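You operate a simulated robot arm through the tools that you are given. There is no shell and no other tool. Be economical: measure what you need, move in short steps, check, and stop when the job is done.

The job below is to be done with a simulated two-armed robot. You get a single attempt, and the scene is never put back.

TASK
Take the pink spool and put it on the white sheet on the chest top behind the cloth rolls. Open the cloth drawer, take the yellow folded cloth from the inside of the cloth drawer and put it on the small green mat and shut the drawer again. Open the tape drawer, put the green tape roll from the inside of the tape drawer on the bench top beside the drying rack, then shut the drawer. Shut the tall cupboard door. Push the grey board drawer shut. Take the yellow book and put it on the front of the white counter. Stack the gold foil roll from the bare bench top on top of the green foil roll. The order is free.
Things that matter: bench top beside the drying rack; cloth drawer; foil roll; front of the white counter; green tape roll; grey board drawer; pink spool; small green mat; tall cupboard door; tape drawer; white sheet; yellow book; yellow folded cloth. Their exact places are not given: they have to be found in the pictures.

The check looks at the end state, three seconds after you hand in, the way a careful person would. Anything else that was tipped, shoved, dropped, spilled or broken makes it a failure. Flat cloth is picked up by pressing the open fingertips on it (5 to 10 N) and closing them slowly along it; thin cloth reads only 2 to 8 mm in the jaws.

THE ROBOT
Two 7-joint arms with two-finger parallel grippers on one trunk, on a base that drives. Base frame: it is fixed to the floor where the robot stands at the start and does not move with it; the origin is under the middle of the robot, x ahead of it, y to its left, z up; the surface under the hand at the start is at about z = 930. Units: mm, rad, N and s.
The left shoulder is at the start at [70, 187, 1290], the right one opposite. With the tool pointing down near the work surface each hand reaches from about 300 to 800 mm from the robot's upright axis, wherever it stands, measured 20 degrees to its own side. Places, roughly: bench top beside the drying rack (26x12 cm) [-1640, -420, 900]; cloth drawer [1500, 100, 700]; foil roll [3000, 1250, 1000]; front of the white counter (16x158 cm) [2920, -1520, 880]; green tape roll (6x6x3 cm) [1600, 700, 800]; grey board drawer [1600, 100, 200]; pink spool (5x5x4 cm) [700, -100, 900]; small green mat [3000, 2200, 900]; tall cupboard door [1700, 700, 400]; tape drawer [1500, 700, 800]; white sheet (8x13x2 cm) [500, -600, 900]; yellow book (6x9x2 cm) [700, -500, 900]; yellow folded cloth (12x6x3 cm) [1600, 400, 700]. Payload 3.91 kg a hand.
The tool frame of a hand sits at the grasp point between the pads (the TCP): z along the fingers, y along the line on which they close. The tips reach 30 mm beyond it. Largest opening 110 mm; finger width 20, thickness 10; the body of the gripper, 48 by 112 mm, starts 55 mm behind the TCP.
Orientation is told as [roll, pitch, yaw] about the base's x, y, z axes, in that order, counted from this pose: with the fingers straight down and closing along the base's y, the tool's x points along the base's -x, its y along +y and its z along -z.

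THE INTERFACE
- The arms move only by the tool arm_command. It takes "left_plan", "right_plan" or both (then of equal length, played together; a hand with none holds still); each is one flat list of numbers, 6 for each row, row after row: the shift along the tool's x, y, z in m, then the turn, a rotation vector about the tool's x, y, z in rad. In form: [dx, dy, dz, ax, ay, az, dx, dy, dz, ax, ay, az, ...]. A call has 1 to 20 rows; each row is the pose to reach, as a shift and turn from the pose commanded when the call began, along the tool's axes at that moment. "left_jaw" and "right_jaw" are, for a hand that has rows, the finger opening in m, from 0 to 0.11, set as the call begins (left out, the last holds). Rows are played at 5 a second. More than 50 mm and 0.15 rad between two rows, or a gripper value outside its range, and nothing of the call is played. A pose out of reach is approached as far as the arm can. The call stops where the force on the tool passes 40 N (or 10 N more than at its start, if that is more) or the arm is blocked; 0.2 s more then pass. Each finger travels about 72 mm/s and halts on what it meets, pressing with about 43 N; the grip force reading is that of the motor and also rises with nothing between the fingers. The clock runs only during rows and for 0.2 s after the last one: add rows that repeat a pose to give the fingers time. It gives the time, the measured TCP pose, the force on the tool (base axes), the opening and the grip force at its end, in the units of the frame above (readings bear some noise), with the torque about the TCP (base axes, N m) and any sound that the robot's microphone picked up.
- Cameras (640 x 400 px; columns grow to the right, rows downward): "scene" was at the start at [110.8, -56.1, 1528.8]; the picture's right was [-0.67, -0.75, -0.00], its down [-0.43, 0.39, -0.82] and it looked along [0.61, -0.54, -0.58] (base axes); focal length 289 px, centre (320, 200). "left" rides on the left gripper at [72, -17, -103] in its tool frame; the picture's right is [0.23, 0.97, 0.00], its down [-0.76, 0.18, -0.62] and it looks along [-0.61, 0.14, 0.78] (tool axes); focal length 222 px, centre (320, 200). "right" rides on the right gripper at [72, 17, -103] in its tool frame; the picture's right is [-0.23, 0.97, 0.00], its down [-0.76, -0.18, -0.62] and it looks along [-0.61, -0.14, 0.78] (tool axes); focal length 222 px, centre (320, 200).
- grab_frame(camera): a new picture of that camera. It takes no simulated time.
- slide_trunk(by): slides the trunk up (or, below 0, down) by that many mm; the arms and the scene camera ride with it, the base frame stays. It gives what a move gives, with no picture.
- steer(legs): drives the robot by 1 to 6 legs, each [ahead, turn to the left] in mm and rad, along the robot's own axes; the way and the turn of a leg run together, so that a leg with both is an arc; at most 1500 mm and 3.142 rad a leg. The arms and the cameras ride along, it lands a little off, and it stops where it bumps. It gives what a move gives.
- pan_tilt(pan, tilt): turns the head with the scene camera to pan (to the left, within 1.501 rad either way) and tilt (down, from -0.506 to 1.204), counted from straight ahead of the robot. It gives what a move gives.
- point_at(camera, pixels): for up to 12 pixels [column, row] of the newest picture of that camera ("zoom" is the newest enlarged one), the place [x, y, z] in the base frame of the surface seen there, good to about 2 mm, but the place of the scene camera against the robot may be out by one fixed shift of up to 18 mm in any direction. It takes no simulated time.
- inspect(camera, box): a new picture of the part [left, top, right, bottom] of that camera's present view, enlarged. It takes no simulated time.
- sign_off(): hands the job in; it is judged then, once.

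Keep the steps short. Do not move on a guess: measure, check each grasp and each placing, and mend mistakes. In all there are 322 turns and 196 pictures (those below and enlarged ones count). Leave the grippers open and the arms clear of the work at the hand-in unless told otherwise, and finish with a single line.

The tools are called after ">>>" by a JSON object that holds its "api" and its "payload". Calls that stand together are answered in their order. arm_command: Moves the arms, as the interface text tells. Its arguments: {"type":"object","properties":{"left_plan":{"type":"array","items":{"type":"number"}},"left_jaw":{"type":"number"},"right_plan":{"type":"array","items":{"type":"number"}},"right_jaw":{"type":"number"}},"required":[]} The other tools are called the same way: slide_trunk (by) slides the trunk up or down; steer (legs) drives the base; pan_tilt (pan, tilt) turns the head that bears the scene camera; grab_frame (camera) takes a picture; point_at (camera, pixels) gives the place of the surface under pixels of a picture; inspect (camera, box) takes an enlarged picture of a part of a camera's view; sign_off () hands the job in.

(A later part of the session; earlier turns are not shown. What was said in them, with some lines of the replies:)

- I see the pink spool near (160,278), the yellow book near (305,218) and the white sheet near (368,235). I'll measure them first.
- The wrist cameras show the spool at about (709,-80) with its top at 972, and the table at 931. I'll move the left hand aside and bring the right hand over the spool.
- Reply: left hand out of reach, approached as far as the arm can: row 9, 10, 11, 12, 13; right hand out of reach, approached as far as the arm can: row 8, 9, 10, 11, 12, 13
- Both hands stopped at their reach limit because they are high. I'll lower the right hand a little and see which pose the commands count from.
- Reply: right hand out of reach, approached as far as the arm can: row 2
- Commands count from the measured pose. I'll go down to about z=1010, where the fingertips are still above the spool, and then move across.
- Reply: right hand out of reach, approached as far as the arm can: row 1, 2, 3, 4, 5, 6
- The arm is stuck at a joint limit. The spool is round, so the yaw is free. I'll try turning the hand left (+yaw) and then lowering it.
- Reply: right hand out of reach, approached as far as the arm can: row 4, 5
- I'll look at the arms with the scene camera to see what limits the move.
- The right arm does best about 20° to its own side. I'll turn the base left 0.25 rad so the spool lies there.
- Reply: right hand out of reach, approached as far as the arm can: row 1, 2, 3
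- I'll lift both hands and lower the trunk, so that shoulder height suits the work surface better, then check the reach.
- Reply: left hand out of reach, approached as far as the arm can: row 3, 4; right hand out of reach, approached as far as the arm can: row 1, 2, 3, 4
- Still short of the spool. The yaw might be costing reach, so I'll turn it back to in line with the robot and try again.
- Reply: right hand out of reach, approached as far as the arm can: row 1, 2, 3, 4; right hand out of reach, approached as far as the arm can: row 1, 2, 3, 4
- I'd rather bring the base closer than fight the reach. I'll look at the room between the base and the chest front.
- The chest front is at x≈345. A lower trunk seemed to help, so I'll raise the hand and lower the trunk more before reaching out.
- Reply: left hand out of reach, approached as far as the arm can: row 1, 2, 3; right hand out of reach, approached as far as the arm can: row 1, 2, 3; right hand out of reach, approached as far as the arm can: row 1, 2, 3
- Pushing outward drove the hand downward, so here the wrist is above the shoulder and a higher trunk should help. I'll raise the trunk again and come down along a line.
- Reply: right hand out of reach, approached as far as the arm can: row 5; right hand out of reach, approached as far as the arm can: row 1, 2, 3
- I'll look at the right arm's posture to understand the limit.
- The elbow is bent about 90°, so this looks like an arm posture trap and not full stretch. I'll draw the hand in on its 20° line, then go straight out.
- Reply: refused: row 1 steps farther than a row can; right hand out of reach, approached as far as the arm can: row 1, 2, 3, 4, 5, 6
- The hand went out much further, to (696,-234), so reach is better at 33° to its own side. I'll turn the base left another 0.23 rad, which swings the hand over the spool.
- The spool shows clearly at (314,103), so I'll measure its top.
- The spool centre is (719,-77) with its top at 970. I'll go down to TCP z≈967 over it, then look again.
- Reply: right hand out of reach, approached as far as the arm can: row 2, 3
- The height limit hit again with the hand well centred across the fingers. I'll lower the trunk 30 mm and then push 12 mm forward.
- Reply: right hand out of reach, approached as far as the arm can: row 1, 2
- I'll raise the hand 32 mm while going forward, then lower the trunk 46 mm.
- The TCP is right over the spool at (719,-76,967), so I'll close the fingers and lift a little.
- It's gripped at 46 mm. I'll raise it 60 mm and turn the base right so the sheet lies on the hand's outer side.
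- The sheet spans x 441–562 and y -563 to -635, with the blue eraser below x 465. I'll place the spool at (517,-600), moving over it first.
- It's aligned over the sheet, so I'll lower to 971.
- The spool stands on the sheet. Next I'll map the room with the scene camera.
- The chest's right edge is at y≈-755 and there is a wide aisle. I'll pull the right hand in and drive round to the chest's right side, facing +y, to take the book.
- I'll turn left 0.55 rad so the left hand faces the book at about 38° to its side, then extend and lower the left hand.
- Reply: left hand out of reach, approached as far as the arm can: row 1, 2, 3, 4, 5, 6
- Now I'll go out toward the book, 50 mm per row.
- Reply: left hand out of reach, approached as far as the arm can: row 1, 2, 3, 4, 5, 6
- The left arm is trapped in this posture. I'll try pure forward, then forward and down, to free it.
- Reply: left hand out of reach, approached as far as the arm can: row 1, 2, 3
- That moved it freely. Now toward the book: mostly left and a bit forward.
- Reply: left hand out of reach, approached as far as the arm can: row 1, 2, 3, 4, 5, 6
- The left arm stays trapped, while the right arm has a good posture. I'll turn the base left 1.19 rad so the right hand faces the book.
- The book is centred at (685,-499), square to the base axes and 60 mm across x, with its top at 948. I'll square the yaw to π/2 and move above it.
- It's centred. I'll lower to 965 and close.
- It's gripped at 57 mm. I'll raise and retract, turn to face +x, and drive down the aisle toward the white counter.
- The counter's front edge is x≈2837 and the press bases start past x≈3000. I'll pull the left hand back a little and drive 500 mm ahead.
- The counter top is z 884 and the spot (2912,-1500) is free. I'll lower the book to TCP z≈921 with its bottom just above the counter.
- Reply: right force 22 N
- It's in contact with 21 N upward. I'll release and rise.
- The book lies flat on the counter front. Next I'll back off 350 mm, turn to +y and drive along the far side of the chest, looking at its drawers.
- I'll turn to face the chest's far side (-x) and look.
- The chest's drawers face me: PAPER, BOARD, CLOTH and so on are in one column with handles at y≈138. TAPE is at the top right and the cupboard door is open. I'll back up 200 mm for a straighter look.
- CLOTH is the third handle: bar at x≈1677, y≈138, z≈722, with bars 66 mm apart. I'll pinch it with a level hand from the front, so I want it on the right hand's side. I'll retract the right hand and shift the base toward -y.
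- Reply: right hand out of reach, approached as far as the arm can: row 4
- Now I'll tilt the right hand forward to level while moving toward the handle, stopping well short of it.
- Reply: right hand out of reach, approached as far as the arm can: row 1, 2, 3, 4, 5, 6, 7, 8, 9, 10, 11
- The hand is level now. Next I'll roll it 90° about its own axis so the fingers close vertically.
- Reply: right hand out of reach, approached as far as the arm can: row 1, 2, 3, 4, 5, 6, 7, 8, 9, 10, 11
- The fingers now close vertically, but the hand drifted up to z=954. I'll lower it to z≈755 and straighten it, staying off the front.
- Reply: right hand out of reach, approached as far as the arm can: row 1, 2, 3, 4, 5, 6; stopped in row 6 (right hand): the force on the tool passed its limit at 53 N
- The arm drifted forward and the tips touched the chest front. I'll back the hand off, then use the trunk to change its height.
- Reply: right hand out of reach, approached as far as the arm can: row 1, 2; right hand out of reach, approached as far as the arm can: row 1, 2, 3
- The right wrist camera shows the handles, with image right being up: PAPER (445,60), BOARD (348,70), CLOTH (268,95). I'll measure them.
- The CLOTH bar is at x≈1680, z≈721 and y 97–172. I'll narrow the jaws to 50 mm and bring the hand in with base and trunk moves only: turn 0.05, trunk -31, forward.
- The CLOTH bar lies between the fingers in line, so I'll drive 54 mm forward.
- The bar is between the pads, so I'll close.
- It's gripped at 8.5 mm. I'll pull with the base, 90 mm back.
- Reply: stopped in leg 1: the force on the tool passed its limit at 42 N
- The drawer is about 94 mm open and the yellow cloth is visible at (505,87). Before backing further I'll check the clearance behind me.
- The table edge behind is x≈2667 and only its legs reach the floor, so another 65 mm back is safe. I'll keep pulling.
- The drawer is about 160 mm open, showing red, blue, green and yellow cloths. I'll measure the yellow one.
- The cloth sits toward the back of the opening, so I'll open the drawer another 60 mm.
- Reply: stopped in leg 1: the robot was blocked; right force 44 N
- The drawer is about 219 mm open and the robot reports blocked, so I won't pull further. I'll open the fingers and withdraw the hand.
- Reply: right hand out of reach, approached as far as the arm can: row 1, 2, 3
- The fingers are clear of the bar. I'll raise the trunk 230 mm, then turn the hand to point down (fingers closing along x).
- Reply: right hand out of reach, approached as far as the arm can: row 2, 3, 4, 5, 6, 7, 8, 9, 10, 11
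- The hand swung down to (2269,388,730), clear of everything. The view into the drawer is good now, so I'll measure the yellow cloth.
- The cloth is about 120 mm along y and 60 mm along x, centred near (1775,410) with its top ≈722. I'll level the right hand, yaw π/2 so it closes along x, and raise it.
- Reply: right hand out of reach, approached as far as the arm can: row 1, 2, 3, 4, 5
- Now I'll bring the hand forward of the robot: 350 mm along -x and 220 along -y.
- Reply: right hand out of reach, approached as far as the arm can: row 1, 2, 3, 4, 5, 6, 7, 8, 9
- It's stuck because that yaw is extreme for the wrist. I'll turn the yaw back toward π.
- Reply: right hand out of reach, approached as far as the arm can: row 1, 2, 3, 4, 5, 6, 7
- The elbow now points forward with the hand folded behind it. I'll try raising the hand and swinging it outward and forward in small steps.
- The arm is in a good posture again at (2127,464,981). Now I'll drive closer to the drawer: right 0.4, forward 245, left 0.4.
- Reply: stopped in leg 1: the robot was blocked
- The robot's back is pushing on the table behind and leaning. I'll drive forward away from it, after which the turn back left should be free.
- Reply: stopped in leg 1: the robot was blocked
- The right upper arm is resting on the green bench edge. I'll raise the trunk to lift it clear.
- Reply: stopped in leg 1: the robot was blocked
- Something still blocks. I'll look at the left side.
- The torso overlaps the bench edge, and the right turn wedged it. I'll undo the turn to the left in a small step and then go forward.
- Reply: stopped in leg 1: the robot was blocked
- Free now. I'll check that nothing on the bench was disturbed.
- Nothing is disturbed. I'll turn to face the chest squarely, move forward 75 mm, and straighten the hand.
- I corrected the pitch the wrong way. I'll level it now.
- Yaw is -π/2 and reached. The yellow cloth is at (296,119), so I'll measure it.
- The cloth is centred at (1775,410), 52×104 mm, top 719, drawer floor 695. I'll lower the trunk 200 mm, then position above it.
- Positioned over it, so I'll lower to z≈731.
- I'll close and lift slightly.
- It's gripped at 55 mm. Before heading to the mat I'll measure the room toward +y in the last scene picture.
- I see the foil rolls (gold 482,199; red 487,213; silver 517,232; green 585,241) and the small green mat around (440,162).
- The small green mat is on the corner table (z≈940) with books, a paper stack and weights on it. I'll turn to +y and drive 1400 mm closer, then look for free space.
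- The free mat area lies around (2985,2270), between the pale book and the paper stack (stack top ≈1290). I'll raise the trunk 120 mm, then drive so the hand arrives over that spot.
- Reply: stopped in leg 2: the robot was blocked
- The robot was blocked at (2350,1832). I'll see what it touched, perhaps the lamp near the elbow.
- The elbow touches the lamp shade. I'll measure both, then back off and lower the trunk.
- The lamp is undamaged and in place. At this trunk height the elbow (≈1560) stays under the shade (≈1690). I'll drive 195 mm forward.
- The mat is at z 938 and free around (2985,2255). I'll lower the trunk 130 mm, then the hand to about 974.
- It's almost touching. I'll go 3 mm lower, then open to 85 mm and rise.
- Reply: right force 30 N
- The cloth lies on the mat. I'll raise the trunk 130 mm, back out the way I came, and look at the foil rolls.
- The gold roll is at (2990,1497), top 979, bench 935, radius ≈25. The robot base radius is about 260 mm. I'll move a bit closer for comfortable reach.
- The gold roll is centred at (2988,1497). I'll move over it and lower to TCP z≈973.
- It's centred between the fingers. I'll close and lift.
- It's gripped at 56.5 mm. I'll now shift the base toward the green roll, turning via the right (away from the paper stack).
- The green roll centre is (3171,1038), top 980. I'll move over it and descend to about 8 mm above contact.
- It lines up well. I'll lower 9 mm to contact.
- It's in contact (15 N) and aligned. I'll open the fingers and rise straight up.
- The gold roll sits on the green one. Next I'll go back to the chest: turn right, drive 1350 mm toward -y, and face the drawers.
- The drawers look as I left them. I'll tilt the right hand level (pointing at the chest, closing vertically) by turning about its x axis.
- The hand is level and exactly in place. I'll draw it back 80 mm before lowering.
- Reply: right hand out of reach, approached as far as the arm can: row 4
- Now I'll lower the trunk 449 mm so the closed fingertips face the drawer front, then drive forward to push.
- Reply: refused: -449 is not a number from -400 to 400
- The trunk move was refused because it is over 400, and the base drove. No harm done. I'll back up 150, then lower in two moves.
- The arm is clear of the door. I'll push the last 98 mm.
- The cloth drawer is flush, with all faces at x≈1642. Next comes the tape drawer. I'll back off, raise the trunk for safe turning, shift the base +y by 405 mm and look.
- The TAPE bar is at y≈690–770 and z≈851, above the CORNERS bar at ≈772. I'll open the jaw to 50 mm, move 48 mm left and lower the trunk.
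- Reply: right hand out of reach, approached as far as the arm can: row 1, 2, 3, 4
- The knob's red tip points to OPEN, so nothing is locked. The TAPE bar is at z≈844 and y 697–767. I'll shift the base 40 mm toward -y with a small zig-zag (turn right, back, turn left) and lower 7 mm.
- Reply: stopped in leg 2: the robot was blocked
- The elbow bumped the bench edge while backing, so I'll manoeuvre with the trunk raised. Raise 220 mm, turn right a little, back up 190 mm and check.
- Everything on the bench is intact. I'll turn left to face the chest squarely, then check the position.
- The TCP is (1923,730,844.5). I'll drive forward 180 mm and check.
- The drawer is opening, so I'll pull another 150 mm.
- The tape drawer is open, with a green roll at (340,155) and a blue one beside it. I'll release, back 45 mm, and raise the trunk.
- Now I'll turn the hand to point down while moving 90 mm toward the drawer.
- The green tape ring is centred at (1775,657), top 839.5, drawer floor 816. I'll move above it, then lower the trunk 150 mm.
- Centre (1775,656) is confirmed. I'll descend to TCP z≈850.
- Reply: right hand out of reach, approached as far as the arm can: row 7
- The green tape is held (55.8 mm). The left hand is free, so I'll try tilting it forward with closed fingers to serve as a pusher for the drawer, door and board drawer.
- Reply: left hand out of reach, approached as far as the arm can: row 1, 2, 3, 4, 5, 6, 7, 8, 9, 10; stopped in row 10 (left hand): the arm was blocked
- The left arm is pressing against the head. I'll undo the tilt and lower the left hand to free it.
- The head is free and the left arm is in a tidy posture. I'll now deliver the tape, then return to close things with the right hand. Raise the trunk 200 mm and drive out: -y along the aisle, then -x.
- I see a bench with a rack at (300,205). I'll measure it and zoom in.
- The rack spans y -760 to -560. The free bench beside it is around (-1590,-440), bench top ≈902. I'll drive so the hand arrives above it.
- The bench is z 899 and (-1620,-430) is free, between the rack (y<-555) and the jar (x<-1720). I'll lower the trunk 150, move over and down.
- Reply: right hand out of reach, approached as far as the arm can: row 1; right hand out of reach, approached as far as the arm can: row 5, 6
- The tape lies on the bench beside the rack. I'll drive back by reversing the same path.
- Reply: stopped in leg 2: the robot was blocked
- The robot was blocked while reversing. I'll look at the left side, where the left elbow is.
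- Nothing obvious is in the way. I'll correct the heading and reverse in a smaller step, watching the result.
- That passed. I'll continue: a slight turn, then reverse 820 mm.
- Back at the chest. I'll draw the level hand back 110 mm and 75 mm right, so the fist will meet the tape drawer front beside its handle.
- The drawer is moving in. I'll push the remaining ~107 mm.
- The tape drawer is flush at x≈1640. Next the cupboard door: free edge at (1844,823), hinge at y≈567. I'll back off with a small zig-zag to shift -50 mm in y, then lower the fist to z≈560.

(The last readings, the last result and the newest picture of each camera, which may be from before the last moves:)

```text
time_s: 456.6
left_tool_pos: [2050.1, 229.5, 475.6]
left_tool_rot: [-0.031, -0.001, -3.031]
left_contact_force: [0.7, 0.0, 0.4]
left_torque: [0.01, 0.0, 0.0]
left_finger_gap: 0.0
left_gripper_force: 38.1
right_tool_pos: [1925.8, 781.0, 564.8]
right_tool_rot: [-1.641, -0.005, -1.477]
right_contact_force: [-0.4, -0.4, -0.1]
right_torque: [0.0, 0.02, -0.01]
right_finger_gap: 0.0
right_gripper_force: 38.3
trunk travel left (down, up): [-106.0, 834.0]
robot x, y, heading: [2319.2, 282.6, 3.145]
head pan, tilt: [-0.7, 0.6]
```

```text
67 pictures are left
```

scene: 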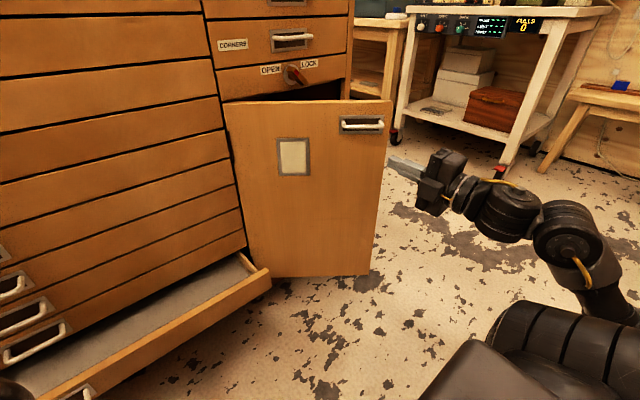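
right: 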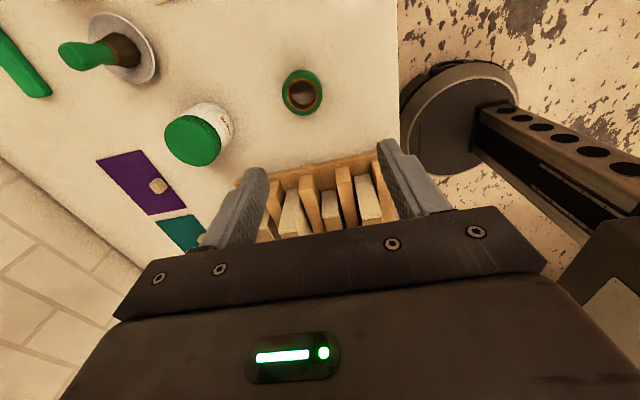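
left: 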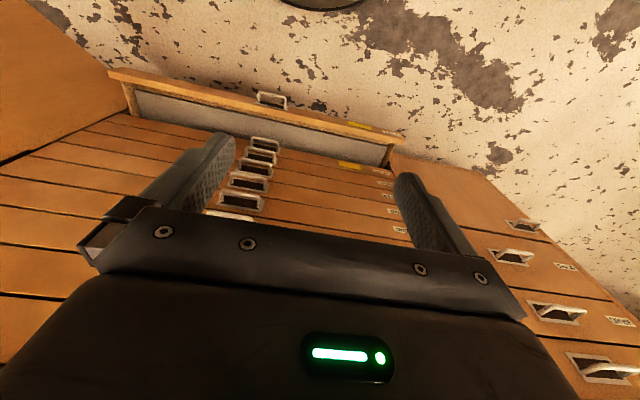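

The fist is at door height and in line with the door panel. I'll push forward 160 mm.

>>> {"api": "steer", "payload": {"legs": [[160, 0]]}}

>>> {"api": "grab_frame", "payload": {"camera": "scene"}}

```text
time_s: 458.1
left_tool_pos: [1890.2, 229.3, 475.3]
left_tool_rot: [-0.03, -0.002, -3.031]
left_contact_force: [0.2, -0.1, 0.2]
left_torque: [0.01, -0.02, 0.0]
left_finger_gap: 0.0
left_gripper_force: 37.8
right_tool_pos: [1766.2, 780.3, 563.4]
right_tool_rot: [-1.641, -0.006, -1.477]
right_contact_force: [0.2, -0.6, 0.4]
right_torque: [0.02, 0.0, -0.03]
right_finger_gap: 0.0
right_gripper_force: 37.3
trunk travel left (down, up): [-106.0, 834.0]
robot x, y, heading: [2163.6, 283.0, 3.14]
head pan, tilt: [-0.7, 0.6]
```

```text
66 pictures are left
```

scene: 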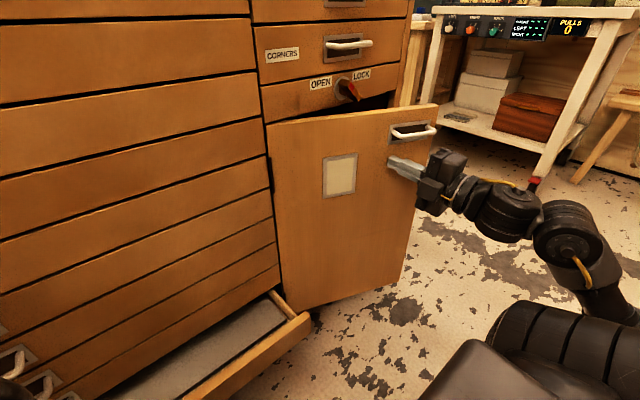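

The door is closing. I'll push another 87 mm.

>>> {"api": "steer", "payload": {"legs": [[87, 0]]}}

>>> {"api": "grab_frame", "payload": {"camera": "scene"}}

```text
time_s: 459.2
left_tool_pos: [1834.6, 229.3, 479.1]
left_tool_rot: [-0.021, -0.016, -3.037]
left_contact_force: [0.3, -1.5, -0.3]
left_torque: [0.0, -0.01, -0.05]
left_finger_gap: 0.2
left_gripper_force: 38.2
right_tool_pos: [1702.7, 779.7, 568.8]
right_tool_rot: [-1.651, -0.009, -1.469]
right_contact_force: [-0.4, -0.1, 0.4]
right_torque: [-0.02, 0.04, -0.01]
right_finger_gap: 0.0
right_gripper_force: 38.2
trunk travel left (down, up): [-106.0, 834.0]
robot x, y, heading: [2094.9, 281.2, -3.12]
head pan, tilt: [-0.7, 0.6]
stopped in leg 1: the robot was blocked; the commanded pose is now the measured one
```

```text
65 pictures are left
```

scene: 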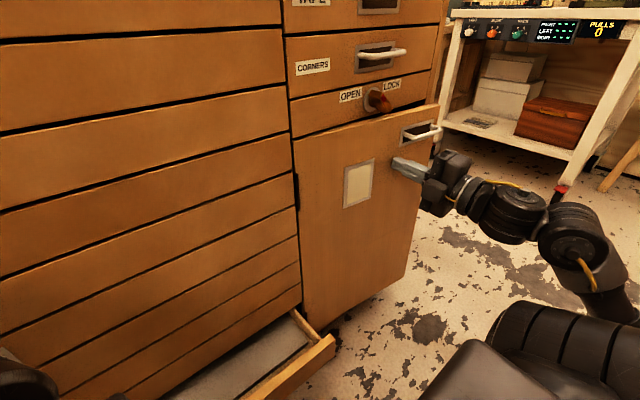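

The robot is blocked by something on its left. I'll look there.

>>> {"api": "pan_tilt", "payload": {"pan": 0.5, "tilt": 0.9}}

>>> {"api": "grab_frame", "payload": {"camera": "scene"}}

```text
time_s: 460.6
left_tool_pos: [1831.8, 231.9, 480.2]
left_tool_rot: [-0.018, -0.017, -3.035]
left_contact_force: [0.5, 0.4, -0.2]
left_torque: [0.02, -0.02, -0.02]
left_finger_gap: 0.1
left_gripper_force: 37.6
right_tool_pos: [1701.3, 780.4, 569.1]
right_tool_rot: [-1.653, -0.011, -1.47]
right_contact_force: [0.5, 0.1, -0.5]
right_torque: [-0.02, 0.0, -0.01]
right_finger_gap: 0.0
right_gripper_force: 37.9
trunk travel left (down, up): [-106.0, 834.0]
robot x, y, heading: [2094.5, 282.7, -3.124]
head pan, tilt: [0.499, 0.901]
```

```text
64 pictures are left
```

scene: 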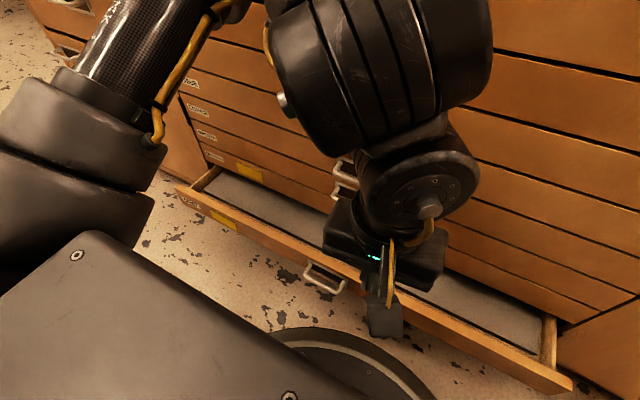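

The left wrist bulge is touching the drawer handles. I'll back up 40 mm and pull the left hand back.

>>> {"api": "steer", "payload": {"legs": [[-40, 0]]}}

>>> {"api": "arm_command", "payload": {"left_plan": [0.03, 0.02, 0, 0, 0, 0, 0.06, 0.04, 0, 0, 0, 0, 0.09, 0.06, 0, 0, 0, 0, 0.12, 0.08, 0, 0, 0, 0]}}

>>> {"api": "grab_frame", "payload": {"camera": "scene"}}

```text
time_s: 461.5
left_tool_pos: [1865.9, 228.3, 470.8]
left_tool_rot: [-0.023, 0.006, -3.034]
left_contact_force: [-0.1, 0.3, -0.1]
left_torque: [-0.01, 0.02, 0.0]
left_finger_gap: 0.1
left_gripper_force: 37.4
right_tool_pos: [1734.6, 779.0, 561.8]
right_tool_rot: [-1.637, -0.008, -1.47]
right_contact_force: [0.0, 0.2, 0.1]
right_torque: [0.0, 0.02, -0.01]
right_finger_gap: 0.0
right_gripper_force: 38.0
trunk travel left (down, up): [-106.0, 834.0]
robot x, y, heading: [2134.9, 285.8, -3.124]
head pan, tilt: [0.499, 0.901]
```

```text
time_s: 462.5
left_tool_pos: [1867.1, 228.3, 471.6]
left_tool_rot: [-0.024, 0.007, -3.036]
left_contact_force: [0.8, 0.0, 0.7]
left_torque: [-0.04, -0.01, 0.0]
left_finger_gap: 0.1
left_gripper_force: 38.2
left hand out of reach, approached as far as the arm can: row 1, 2, 3, 4
right_tool_pos: [1734.2, 778.8, 561.5]
right_tool_rot: [-1.635, -0.007, -1.471]
right_contact_force: [-0.2, -0.1, -0.3]
right_torque: [0.02, 0.0, 0.01]
right_finger_gap: 0.0
right_gripper_force: 37.4
trunk travel left (down, up): [-106.0, 834.0]
robot x, y, heading: [2131.9, 281.5, -3.125]
head pan, tilt: [0.499, 0.901]
```

```text
63 pictures are left
```

scene: 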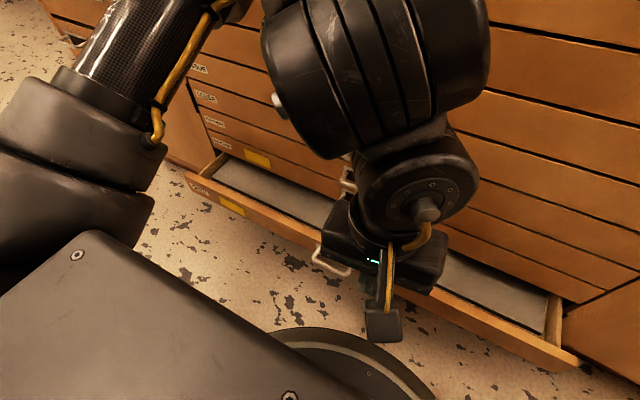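

The left hand is at its inner limit, so I'll keep the base here and push the door the last 60 mm with the right arm itself.

>>> {"api": "arm_command", "payload": {"right_plan": [0, 0, 0.015, 0, 0, 0, 0, 0, 0.03, 0, 0, 0, 0, 0, 0.045, 0, 0, 0, 0, 0, 0.055, 0, 0, 0, 0, 0, 0.062, 0, 0, 0]}}

>>> {"api": "pan_tilt", "payload": {"pan": -0.7, "tilt": 0.6}}

>>> {"api": "grab_frame", "payload": {"camera": "scene"}}

```text
time_s: 463.7
left_tool_pos: [1866.4, 229.7, 472.1]
left_tool_rot: [-0.023, 0.004, -3.036]
left_contact_force: [0.0, 0.0, 0.4]
left_torque: [-0.03, -0.02, 0.0]
left_finger_gap: 0.0
left_gripper_force: 37.6
right_tool_pos: [1674.5, 774.3, 566.4]
right_tool_rot: [-1.634, -0.007, -1.472]
right_contact_force: [27.0, 1.4, -4.6]
right_torque: [0.04, -0.33, -0.24]
right_finger_gap: 0.0
right_gripper_force: 37.6
trunk travel left (down, up): [-106.0, 834.0]
robot x, y, heading: [2136.2, 283.4, -3.127]
head pan, tilt: [0.499, 0.901]
```

```text
time_s: 465.1
left_tool_pos: [1867.7, 230.2, 471.8]
left_tool_rot: [-0.022, 0.003, -3.034]
left_contact_force: [0.5, 0.9, 0.0]
left_torque: [-0.01, -0.03, 0.0]
left_finger_gap: 0.1
left_gripper_force: 37.6
right_tool_pos: [1674.3, 774.3, 566.3]
right_tool_rot: [-1.637, -0.009, -1.472]
right_contact_force: [60.1, 1.1, -17.1]
right_torque: [-0.09, -0.81, -0.41]
right_finger_gap: 0.1
right_gripper_force: 37.1
trunk travel left (down, up): [-106.0, 834.0]
robot x, y, heading: [2137.7, 278.5, -3.127]
head pan, tilt: [-0.7, 0.6]
```

```text
62 pictures are left
```

scene: 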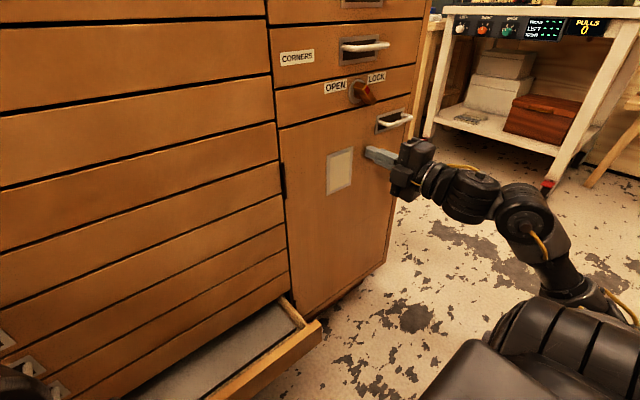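

Contact force confirms the door is against its frame. I'll withdraw the hand and verify that the door stays shut.

>>> {"api": "arm_command", "payload": {"right_plan": [0, 0, -0.03, 0, 0, 0, 0, 0, -0.06, 0, 0, 0]}}

>>> {"api": "steer", "payload": {"legs": [[-150, 0]]}}

>>> {"api": "grab_frame", "payload": {"camera": "scene"}}

>>> {"api": "point_at", "payload": {"camera": "scene", "pixels": [[280, 180], [300, 120], [340, 200], [350, 230], [270, 75], [355, 120], [200, 150], [330, 60]]}}

```text
time_s: 465.7
left_tool_pos: [1864.8, 230.1, 471.2]
left_tool_rot: [-0.021, 0.007, -3.036]
left_contact_force: [0.4, -0.1, 0.2]
left_torque: [-0.01, 0.02, -0.01]
left_finger_gap: 0.1
left_gripper_force: 38.1
right_tool_pos: [1731.9, 779.6, 562.7]
right_tool_rot: [-1.634, -0.007, -1.472]
right_contact_force: [-0.3, 1.1, -0.8]
right_torque: [-0.01, 0.0, -0.02]
right_finger_gap: 0.1
right_gripper_force: 38.1
trunk travel left (down, up): [-106.0, 834.0]
robot x, y, heading: [2132.3, 281.7, -3.118]
head pan, tilt: [-0.7, 0.6]
```

```text
time_s: 467.0
left_tool_pos: [2013.1, 231.1, 471.2]
left_tool_rot: [-0.023, 0.008, -3.035]
left_contact_force: [-1.1, -0.9, -0.9]
left_torque: [0.0, -0.02, -0.02]
left_finger_gap: 0.0
left_gripper_force: 37.7
right_tool_pos: [1879.2, 780.4, 561.8]
right_tool_rot: [-1.635, -0.007, -1.471]
right_contact_force: [0.2, 0.4, 0.2]
right_torque: [0.01, -0.01, -0.03]
right_finger_gap: 0.0
right_gripper_force: 37.5
trunk travel left (down, up): [-106.0, 834.0]
robot x, y, heading: [2281.0, 287.8, -3.12]
head pan, tilt: [-0.7, 0.6]
```

```text
61 pictures are left
```

scene: 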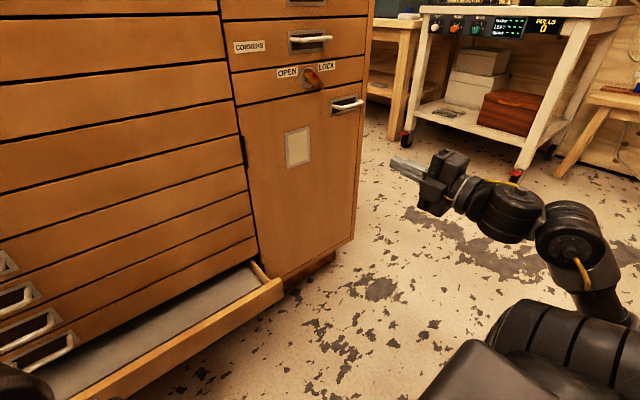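

```text
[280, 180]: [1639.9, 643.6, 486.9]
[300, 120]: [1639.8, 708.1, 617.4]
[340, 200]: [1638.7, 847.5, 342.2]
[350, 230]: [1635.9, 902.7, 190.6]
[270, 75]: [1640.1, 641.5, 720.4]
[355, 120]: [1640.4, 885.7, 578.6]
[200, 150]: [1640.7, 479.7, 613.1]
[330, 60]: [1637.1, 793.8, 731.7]
```

The door is flush at x≈1640. Last is the grey board drawer at the bottom. I'll raise the trunk, shift the base 430 mm toward -y and face the chest again.

>>> {"api": "slide_trunk", "payload": {"by": 400}}

>>> {"api": "steer", "payload": {"legs": [[-70, 0], [0, 1.55], [430, 0], [0, -1.57]]}}

>>> {"api": "pan_tilt", "payload": {"pan": -0.4, "tilt": 0.8}}

>>> {"api": "grab_frame", "payload": {"camera": "scene"}}

```text
time_s: 470.9
left_tool_pos: [2013.4, 232.0, 872.1]
left_tool_rot: [-0.021, 0.006, -3.035]
left_contact_force: [0.1, -0.8, 0.1]
left_torque: [-0.02, -0.04, 0.02]
left_finger_gap: 0.0
left_gripper_force: 37.3
right_tool_pos: [1879.9, 780.9, 962.4]
right_tool_rot: [-1.636, -0.007, -1.47]
right_contact_force: [0.4, -1.0, 0.3]
right_torque: [0.01, 0.01, 0.0]
right_finger_gap: 0.2
right_gripper_force: 37.8
trunk travel left (down, up): [-506.0, 434.0]
robot x, y, heading: [2279.4, 287.2, -3.121]
head pan, tilt: [-0.7, 0.6]
```

```text
time_s: 481.7
left_tool_pos: [2090.2, -198.1, 871.6]
left_tool_rot: [-0.023, 0.008, -3.03]
left_contact_force: [0.3, 0.3, 1.4]
left_torque: [0.0, -0.01, -0.04]
left_finger_gap: 0.0
left_gripper_force: 37.5
right_tool_pos: [1952.7, 351.0, 963.6]
right_tool_rot: [-1.636, -0.007, -1.466]
right_contact_force: [-1.1, -0.5, -0.4]
right_torque: [-0.02, 0.0, -0.01]
right_finger_gap: 0.1
right_gripper_force: 37.9
trunk travel left (down, up): [-506.0, 434.0]
robot x, y, heading: [2360.2, -142.9, -3.116]
head pan, tilt: [-0.7, 0.6]
```

```text
time_s: 482.5
left_tool_pos: [2089.2, -198.7, 871.7]
left_tool_rot: [-0.021, 0.007, -3.029]
left_contact_force: [0.0, -0.3, 0.6]
left_torque: [0.0, -0.04, 0.01]
left_finger_gap: 0.0
left_gripper_force: 37.2
right_tool_pos: [1952.1, 351.0, 963.0]
right_tool_rot: [-1.635, -0.007, -1.465]
right_contact_force: [0.3, -0.3, -0.7]
right_torque: [-0.01, -0.02, 0.01]
right_finger_gap: 0.0
right_gripper_force: 37.3
trunk travel left (down, up): [-506.0, 434.0]
robot x, y, heading: [2357.5, -146.6, -3.122]
head pan, tilt: [-0.4, 0.799]
```

```text
60 pictures are left
```

scene: 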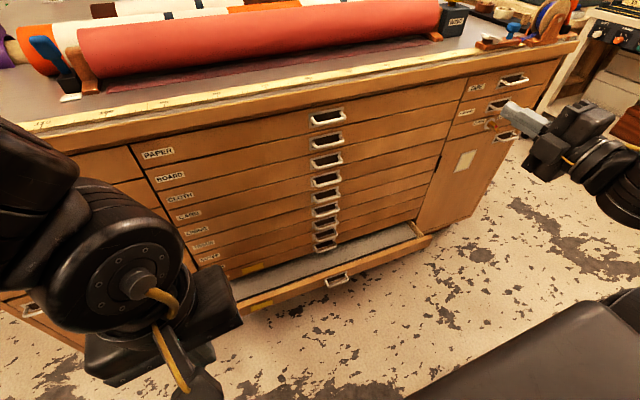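

Everything else is shut. I'll measure the grey drawer's front panel.

>>> {"api": "point_at", "payload": {"camera": "scene", "pixels": [[390, 257], [392, 252], [388, 263], [385, 268], [340, 282], [300, 290], [415, 225], [350, 245], [300, 295]]}}

>>> {"api": "inspect", "payload": {"camera": "scene", "box": [230, 200, 450, 320]}}

```text
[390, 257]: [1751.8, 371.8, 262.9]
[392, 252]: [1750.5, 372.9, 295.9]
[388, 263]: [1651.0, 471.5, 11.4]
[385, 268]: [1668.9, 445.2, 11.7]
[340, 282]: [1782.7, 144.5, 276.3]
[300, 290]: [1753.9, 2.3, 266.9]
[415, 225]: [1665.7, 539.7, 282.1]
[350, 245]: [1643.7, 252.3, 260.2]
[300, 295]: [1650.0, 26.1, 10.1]
```

```text
2.91 times, centred on (340, 260) of scene
```

zoom: 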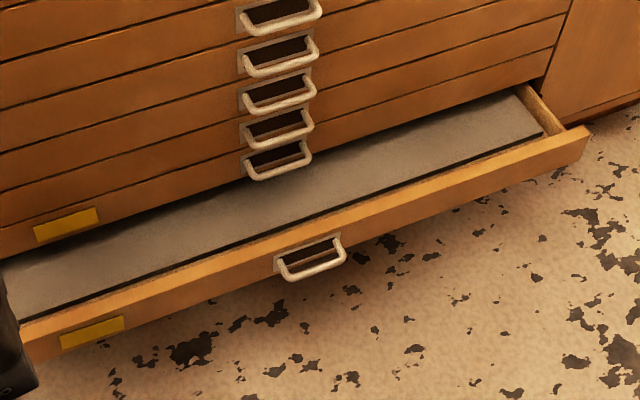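

The panel spans z≈225–287 at x≈1755. I'll first lower the hand itself 200 mm relative to the robot here, where it is free.

>>> {"api": "arm_command", "payload": {"right_plan": [0, 0.04, 0, -0.02, 0, 0, 0, 0.08, 0, -0.04, 0, 0, 0, 0.12, 0, -0.065, 0, 0, 0, 0.16, 0, -0.065, 0, 0, 0, 0.2, 0, -0.065, 0, 0]}}

```text
time_s: 483.7
left_tool_pos: [2090.3, -197.7, 871.6]
left_tool_rot: [-0.022, 0.008, -3.029]
left_contact_force: [0.7, -0.1, -0.2]
left_torque: [-0.01, -0.02, 0.03]
left_finger_gap: 0.1
left_gripper_force: 37.1
right_tool_pos: [1940.8, 346.8, 762.7]
right_tool_rot: [-1.571, -0.006, -1.468]
right_contact_force: [0.1, -0.2, -0.4]
right_torque: [0.01, 0.03, -0.03]
right_finger_gap: 0.0
right_gripper_force: 37.5
trunk travel left (down, up): [-506.0, 434.0]
robot x, y, heading: [2362.7, -142.0, -3.118]
head pan, tilt: [-0.4, 0.799]
```

Reached. I'll extend the right hand 65 mm forward now so the left wrist stays clear later, then lower the trunk 504 mm in two moves.

>>> {"api": "arm_command", "payload": {"right_plan": [0, 0, 0.03, 0, 0, 0, 0, 0, 0.065, 0, 0, 0]}}

>>> {"api": "slide_trunk", "payload": {"by": -390}}

>>> {"api": "slide_trunk", "payload": {"by": -113}}

>>> {"api": "grab_frame", "payload": {"camera": "scene"}}

```text
time_s: 484.3
left_tool_pos: [2089.9, -197.9, 873.1]
left_tool_rot: [-0.022, 0.008, -3.031]
left_contact_force: [-0.5, 0.2, 0.1]
left_torque: [0.01, -0.01, 0.02]
left_finger_gap: 0.0
left_gripper_force: 37.5
right_tool_pos: [1874.8, 340.0, 762.8]
right_tool_rot: [-1.568, -0.007, -1.467]
right_contact_force: [0.0, -0.8, -0.5]
right_torque: [-0.03, 0.0, 0.0]
right_finger_gap: 0.0
right_gripper_force: 37.5
trunk travel left (down, up): [-506.0, 434.0]
robot x, y, heading: [2357.7, -143.9, -3.115]
head pan, tilt: [-0.4, 0.799]
```

```text
time_s: 488.1
left_tool_pos: [2089.7, -197.7, 481.9]
left_tool_rot: [-0.024, 0.005, -3.031]
left_contact_force: [0.2, -1.2, -0.5]
left_torque: [-0.01, 0.0, -0.02]
left_finger_gap: 0.0
left_gripper_force: 37.5
right_tool_pos: [1876.3, 339.1, 372.8]
right_tool_rot: [-1.57, -0.008, -1.465]
right_contact_force: [-0.4, -0.2, -0.3]
right_torque: [-0.02, 0.0, -0.01]
right_finger_gap: 0.0
right_gripper_force: 38.1
trunk travel left (down, up): [-116.0, 824.0]
robot x, y, heading: [2357.6, -141.8, -3.112]
head pan, tilt: [-0.4, 0.799]
```

```text
time_s: 489.5
left_tool_pos: [2090.1, -197.4, 367.9]
left_tool_rot: [-0.021, 0.006, -3.028]
left_contact_force: [0.1, -0.5, -0.2]
left_torque: [-0.01, -0.01, 0.03]
left_finger_gap: 0.0
left_gripper_force: 37.8
right_tool_pos: [1876.2, 339.9, 260.3]
right_tool_rot: [-1.573, -0.006, -1.466]
right_contact_force: [-0.3, 0.1, 0.4]
right_torque: [-0.01, -0.01, -0.04]
right_finger_gap: 0.0
right_gripper_force: 37.5
trunk travel left (down, up): [-3.0, 937.0]
robot x, y, heading: [2359.6, -144.3, -3.12]
head pan, tilt: [-0.4, 0.799]
```

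```text
58 pictures are left
```

scene: 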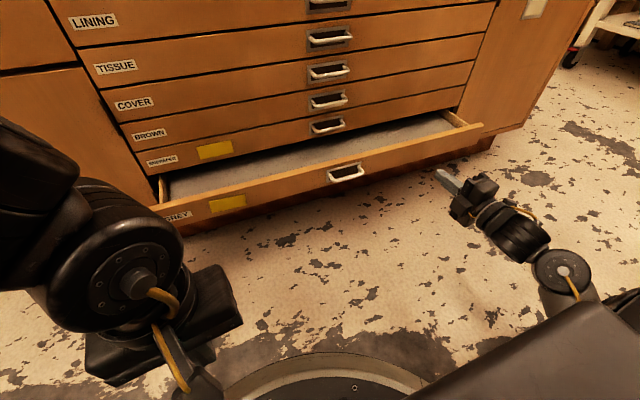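

The fist is level with the panel. I'll drive forward 140 mm.

>>> {"api": "steer", "payload": {"legs": [[140, 0]]}}

>>> {"api": "grab_frame", "payload": {"camera": "scene"}}

```text
time_s: 490.8
left_tool_pos: [1950.6, -201.4, 368.9]
left_tool_rot: [-0.024, 0.007, -3.031]
left_contact_force: [0.1, 0.3, -0.1]
left_torque: [0.01, -0.04, 0.01]
left_finger_gap: 0.1
left_gripper_force: 37.4
right_tool_pos: [1736.7, 337.6, 259.8]
right_tool_rot: [-1.57, -0.006, -1.468]
right_contact_force: [-0.1, -0.6, 0.0]
right_torque: [0.04, -0.01, 0.03]
right_finger_gap: 0.1
right_gripper_force: 38.1
trunk travel left (down, up): [-3.0, 937.0]
robot x, y, heading: [2218.8, -145.9, -3.116]
head pan, tilt: [-0.4, 0.799]
```

```text
57 pictures are left
```

scene: 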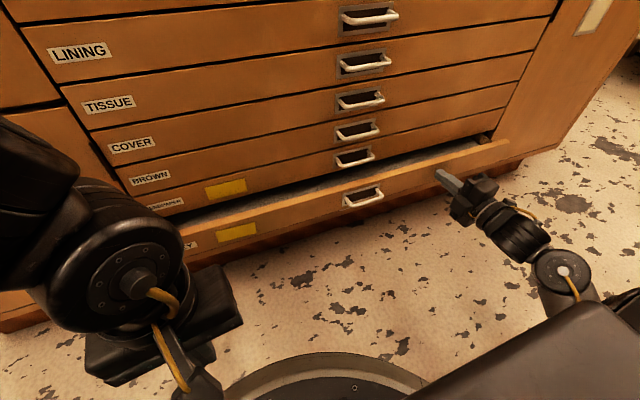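

>>> {"api": "steer", "payload": {"legs": [[60, 0]]}}

>>> {"api": "grab_frame", "payload": {"camera": "scene"}}

```text
time_s: 491.8
left_tool_pos: [1890.7, -202.1, 369.2]
left_tool_rot: [-0.022, 0.008, -3.032]
left_contact_force: [-0.6, 0.5, 0.7]
left_torque: [-0.01, -0.02, -0.02]
left_finger_gap: 0.0
left_gripper_force: 37.7
right_tool_pos: [1678.4, 334.5, 259.3]
right_tool_rot: [-1.567, -0.007, -1.468]
right_contact_force: [33.1, -3.8, -2.9]
right_torque: [0.2, -0.08, -0.09]
right_finger_gap: 0.0
right_gripper_force: 38.3
trunk travel left (down, up): [-3.0, 937.0]
robot x, y, heading: [2161.2, -149.6, -3.129]
head pan, tilt: [-0.4, 0.799]
```

```text
56 pictures are left
```

scene: 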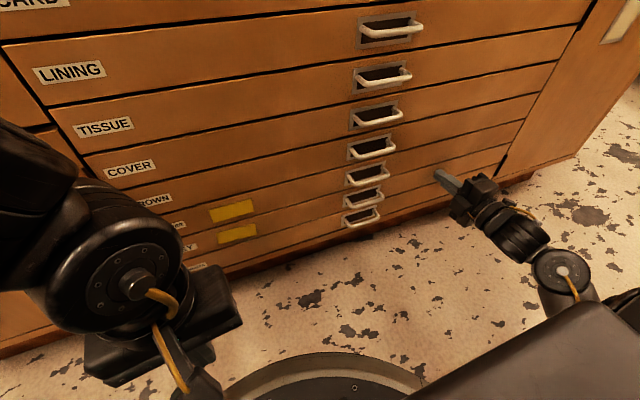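

Shut with contact force 33 N. I'll back off 200 mm, open both grippers, and verify all fronts.

>>> {"api": "steer", "payload": {"legs": [[-200, 0]]}}

>>> {"api": "arm_command", "payload": {"right_plan": [0, 0, 0, 0, 0, 0, 0, 0, 0, 0, 0, 0, 0, 0, 0, 0, 0, 0, 0, 0, 0, 0, 0, 0], "left_plan": [0, 0, 0, 0, 0, 0, 0, 0, 0, 0, 0, 0, 0, 0, 0, 0, 0, 0, 0, 0, 0, 0, 0, 0], "right_jaw": 0.1, "left_jaw": 0.1}}

>>> {"api": "slide_trunk", "payload": {"by": 400}}

>>> {"api": "pan_tilt", "payload": {"pan": -0.5, "tilt": 0.6}}

>>> {"api": "grab_frame", "payload": {"camera": "scene"}}

```text
time_s: 493.4
left_tool_pos: [2093.8, -198.8, 369.0]
left_tool_rot: [-0.022, 0.006, -3.03]
left_contact_force: [0.1, 0.6, 0.1]
left_torque: [0.0, 0.01, 0.0]
left_finger_gap: 0.0
left_gripper_force: 37.8
right_tool_pos: [1879.4, 339.2, 259.5]
right_tool_rot: [-1.57, -0.008, -1.463]
right_contact_force: [-0.5, -0.8, 0.0]
right_torque: [0.02, -0.02, 0.0]
right_finger_gap: 0.0
right_gripper_force: 37.5
trunk travel left (down, up): [-3.0, 937.0]
robot x, y, heading: [2362.1, -144.2, -3.119]
head pan, tilt: [-0.4, 0.799]
```

```text
time_s: 494.4
left_tool_pos: [2092.8, -198.8, 369.0]
left_tool_rot: [-0.023, 0.007, -3.028]
left_contact_force: [0.0, -0.2, -0.4]
left_torque: [-0.01, 0.01, 0.0]
left_finger_gap: 100.1
left_gripper_force: 0.1
right_tool_pos: [1879.3, 338.6, 258.6]
right_tool_rot: [-1.569, -0.007, -1.463]
right_contact_force: [0.0, -0.1, -0.6]
right_torque: [-0.04, 0.01, -0.02]
right_finger_gap: 99.9
right_gripper_force: 0.1
trunk travel left (down, up): [-3.0, 937.0]
robot x, y, heading: [2361.5, -139.4, -3.122]
head pan, tilt: [-0.4, 0.799]
```

```text
time_s: 498.2
left_tool_pos: [2093.4, -199.0, 769.3]
left_tool_rot: [-0.022, 0.006, -3.028]
left_contact_force: [-0.5, 0.2, 0.1]
left_torque: [0.0, -0.01, -0.01]
left_finger_gap: 99.9
left_gripper_force: 0.0
right_tool_pos: [1879.3, 338.3, 659.5]
right_tool_rot: [-1.567, -0.007, -1.464]
right_contact_force: [0.1, 0.6, -0.3]
right_torque: [0.0, -0.04, 0.03]
right_finger_gap: 100.3
right_gripper_force: 0.3
trunk travel left (down, up): [-403.0, 537.0]
robot x, y, heading: [2360.0, -144.6, -3.119]
head pan, tilt: [-0.4, 0.799]
```

```text
time_s: 499.0
left_tool_pos: [2092.5, -198.0, 767.8]
left_tool_rot: [-0.022, 0.008, -3.028]
left_contact_force: [1.1, -0.1, -0.5]
left_torque: [0.01, -0.02, 0.05]
left_finger_gap: 99.9
left_gripper_force: 0.1
right_tool_pos: [1878.8, 337.9, 658.2]
right_tool_rot: [-1.57, -0.006, -1.461]
right_contact_force: [-0.2, 0.3, 0.5]
right_torque: [0.01, 0.0, 0.01]
right_finger_gap: 100.0
right_gripper_force: 0.1
trunk travel left (down, up): [-403.0, 537.0]
robot x, y, heading: [2360.3, -143.0, -3.121]
head pan, tilt: [-0.499, 0.6]
```

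```text
55 pictures are left
```

scene: 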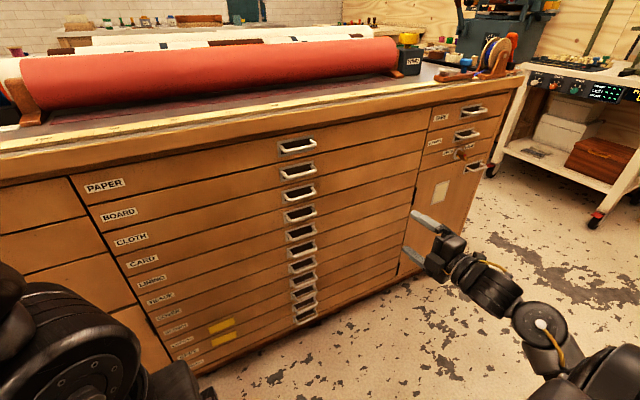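

>>> {"api": "point_at", "payload": {"camera": "scene", "pixels": [[250, 158], [250, 183], [250, 205], [250, 228], [250, 325], [260, 330], [240, 345], [375, 285], [440, 220], [460, 195], [470, 120], [435, 125]]}}

>>> {"api": "inspect", "payload": {"camera": "scene", "box": [140, 240, 400, 390]}}

```text
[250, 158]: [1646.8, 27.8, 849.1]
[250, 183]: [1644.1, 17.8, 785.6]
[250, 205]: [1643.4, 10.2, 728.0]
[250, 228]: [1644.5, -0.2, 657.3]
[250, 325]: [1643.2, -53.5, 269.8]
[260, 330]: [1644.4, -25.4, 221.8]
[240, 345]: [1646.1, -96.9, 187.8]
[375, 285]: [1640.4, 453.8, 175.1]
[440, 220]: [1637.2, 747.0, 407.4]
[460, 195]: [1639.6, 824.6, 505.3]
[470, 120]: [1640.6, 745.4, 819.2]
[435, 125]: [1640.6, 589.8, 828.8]
```

```text
2.46 times, centred on (270, 315) of scene
```

zoom: 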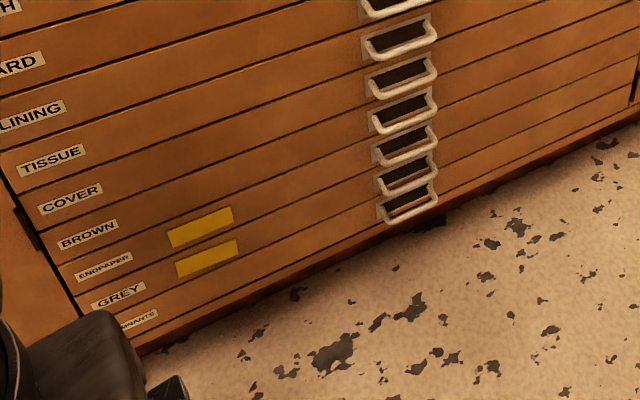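

All drawer fronts and the door are flush (x≈1637–1647). The grippers are open and the arms are clear. Handing in.

>>> {"api": "sign_off", "payload": {}}

```text
The job is handed in.
```

I did every listed task and handed the job in; the gold roll sits about 5 mm off centre on the green one but is stable, and my arm brushed the lamp shade and a bench edge without moving anything I could see.
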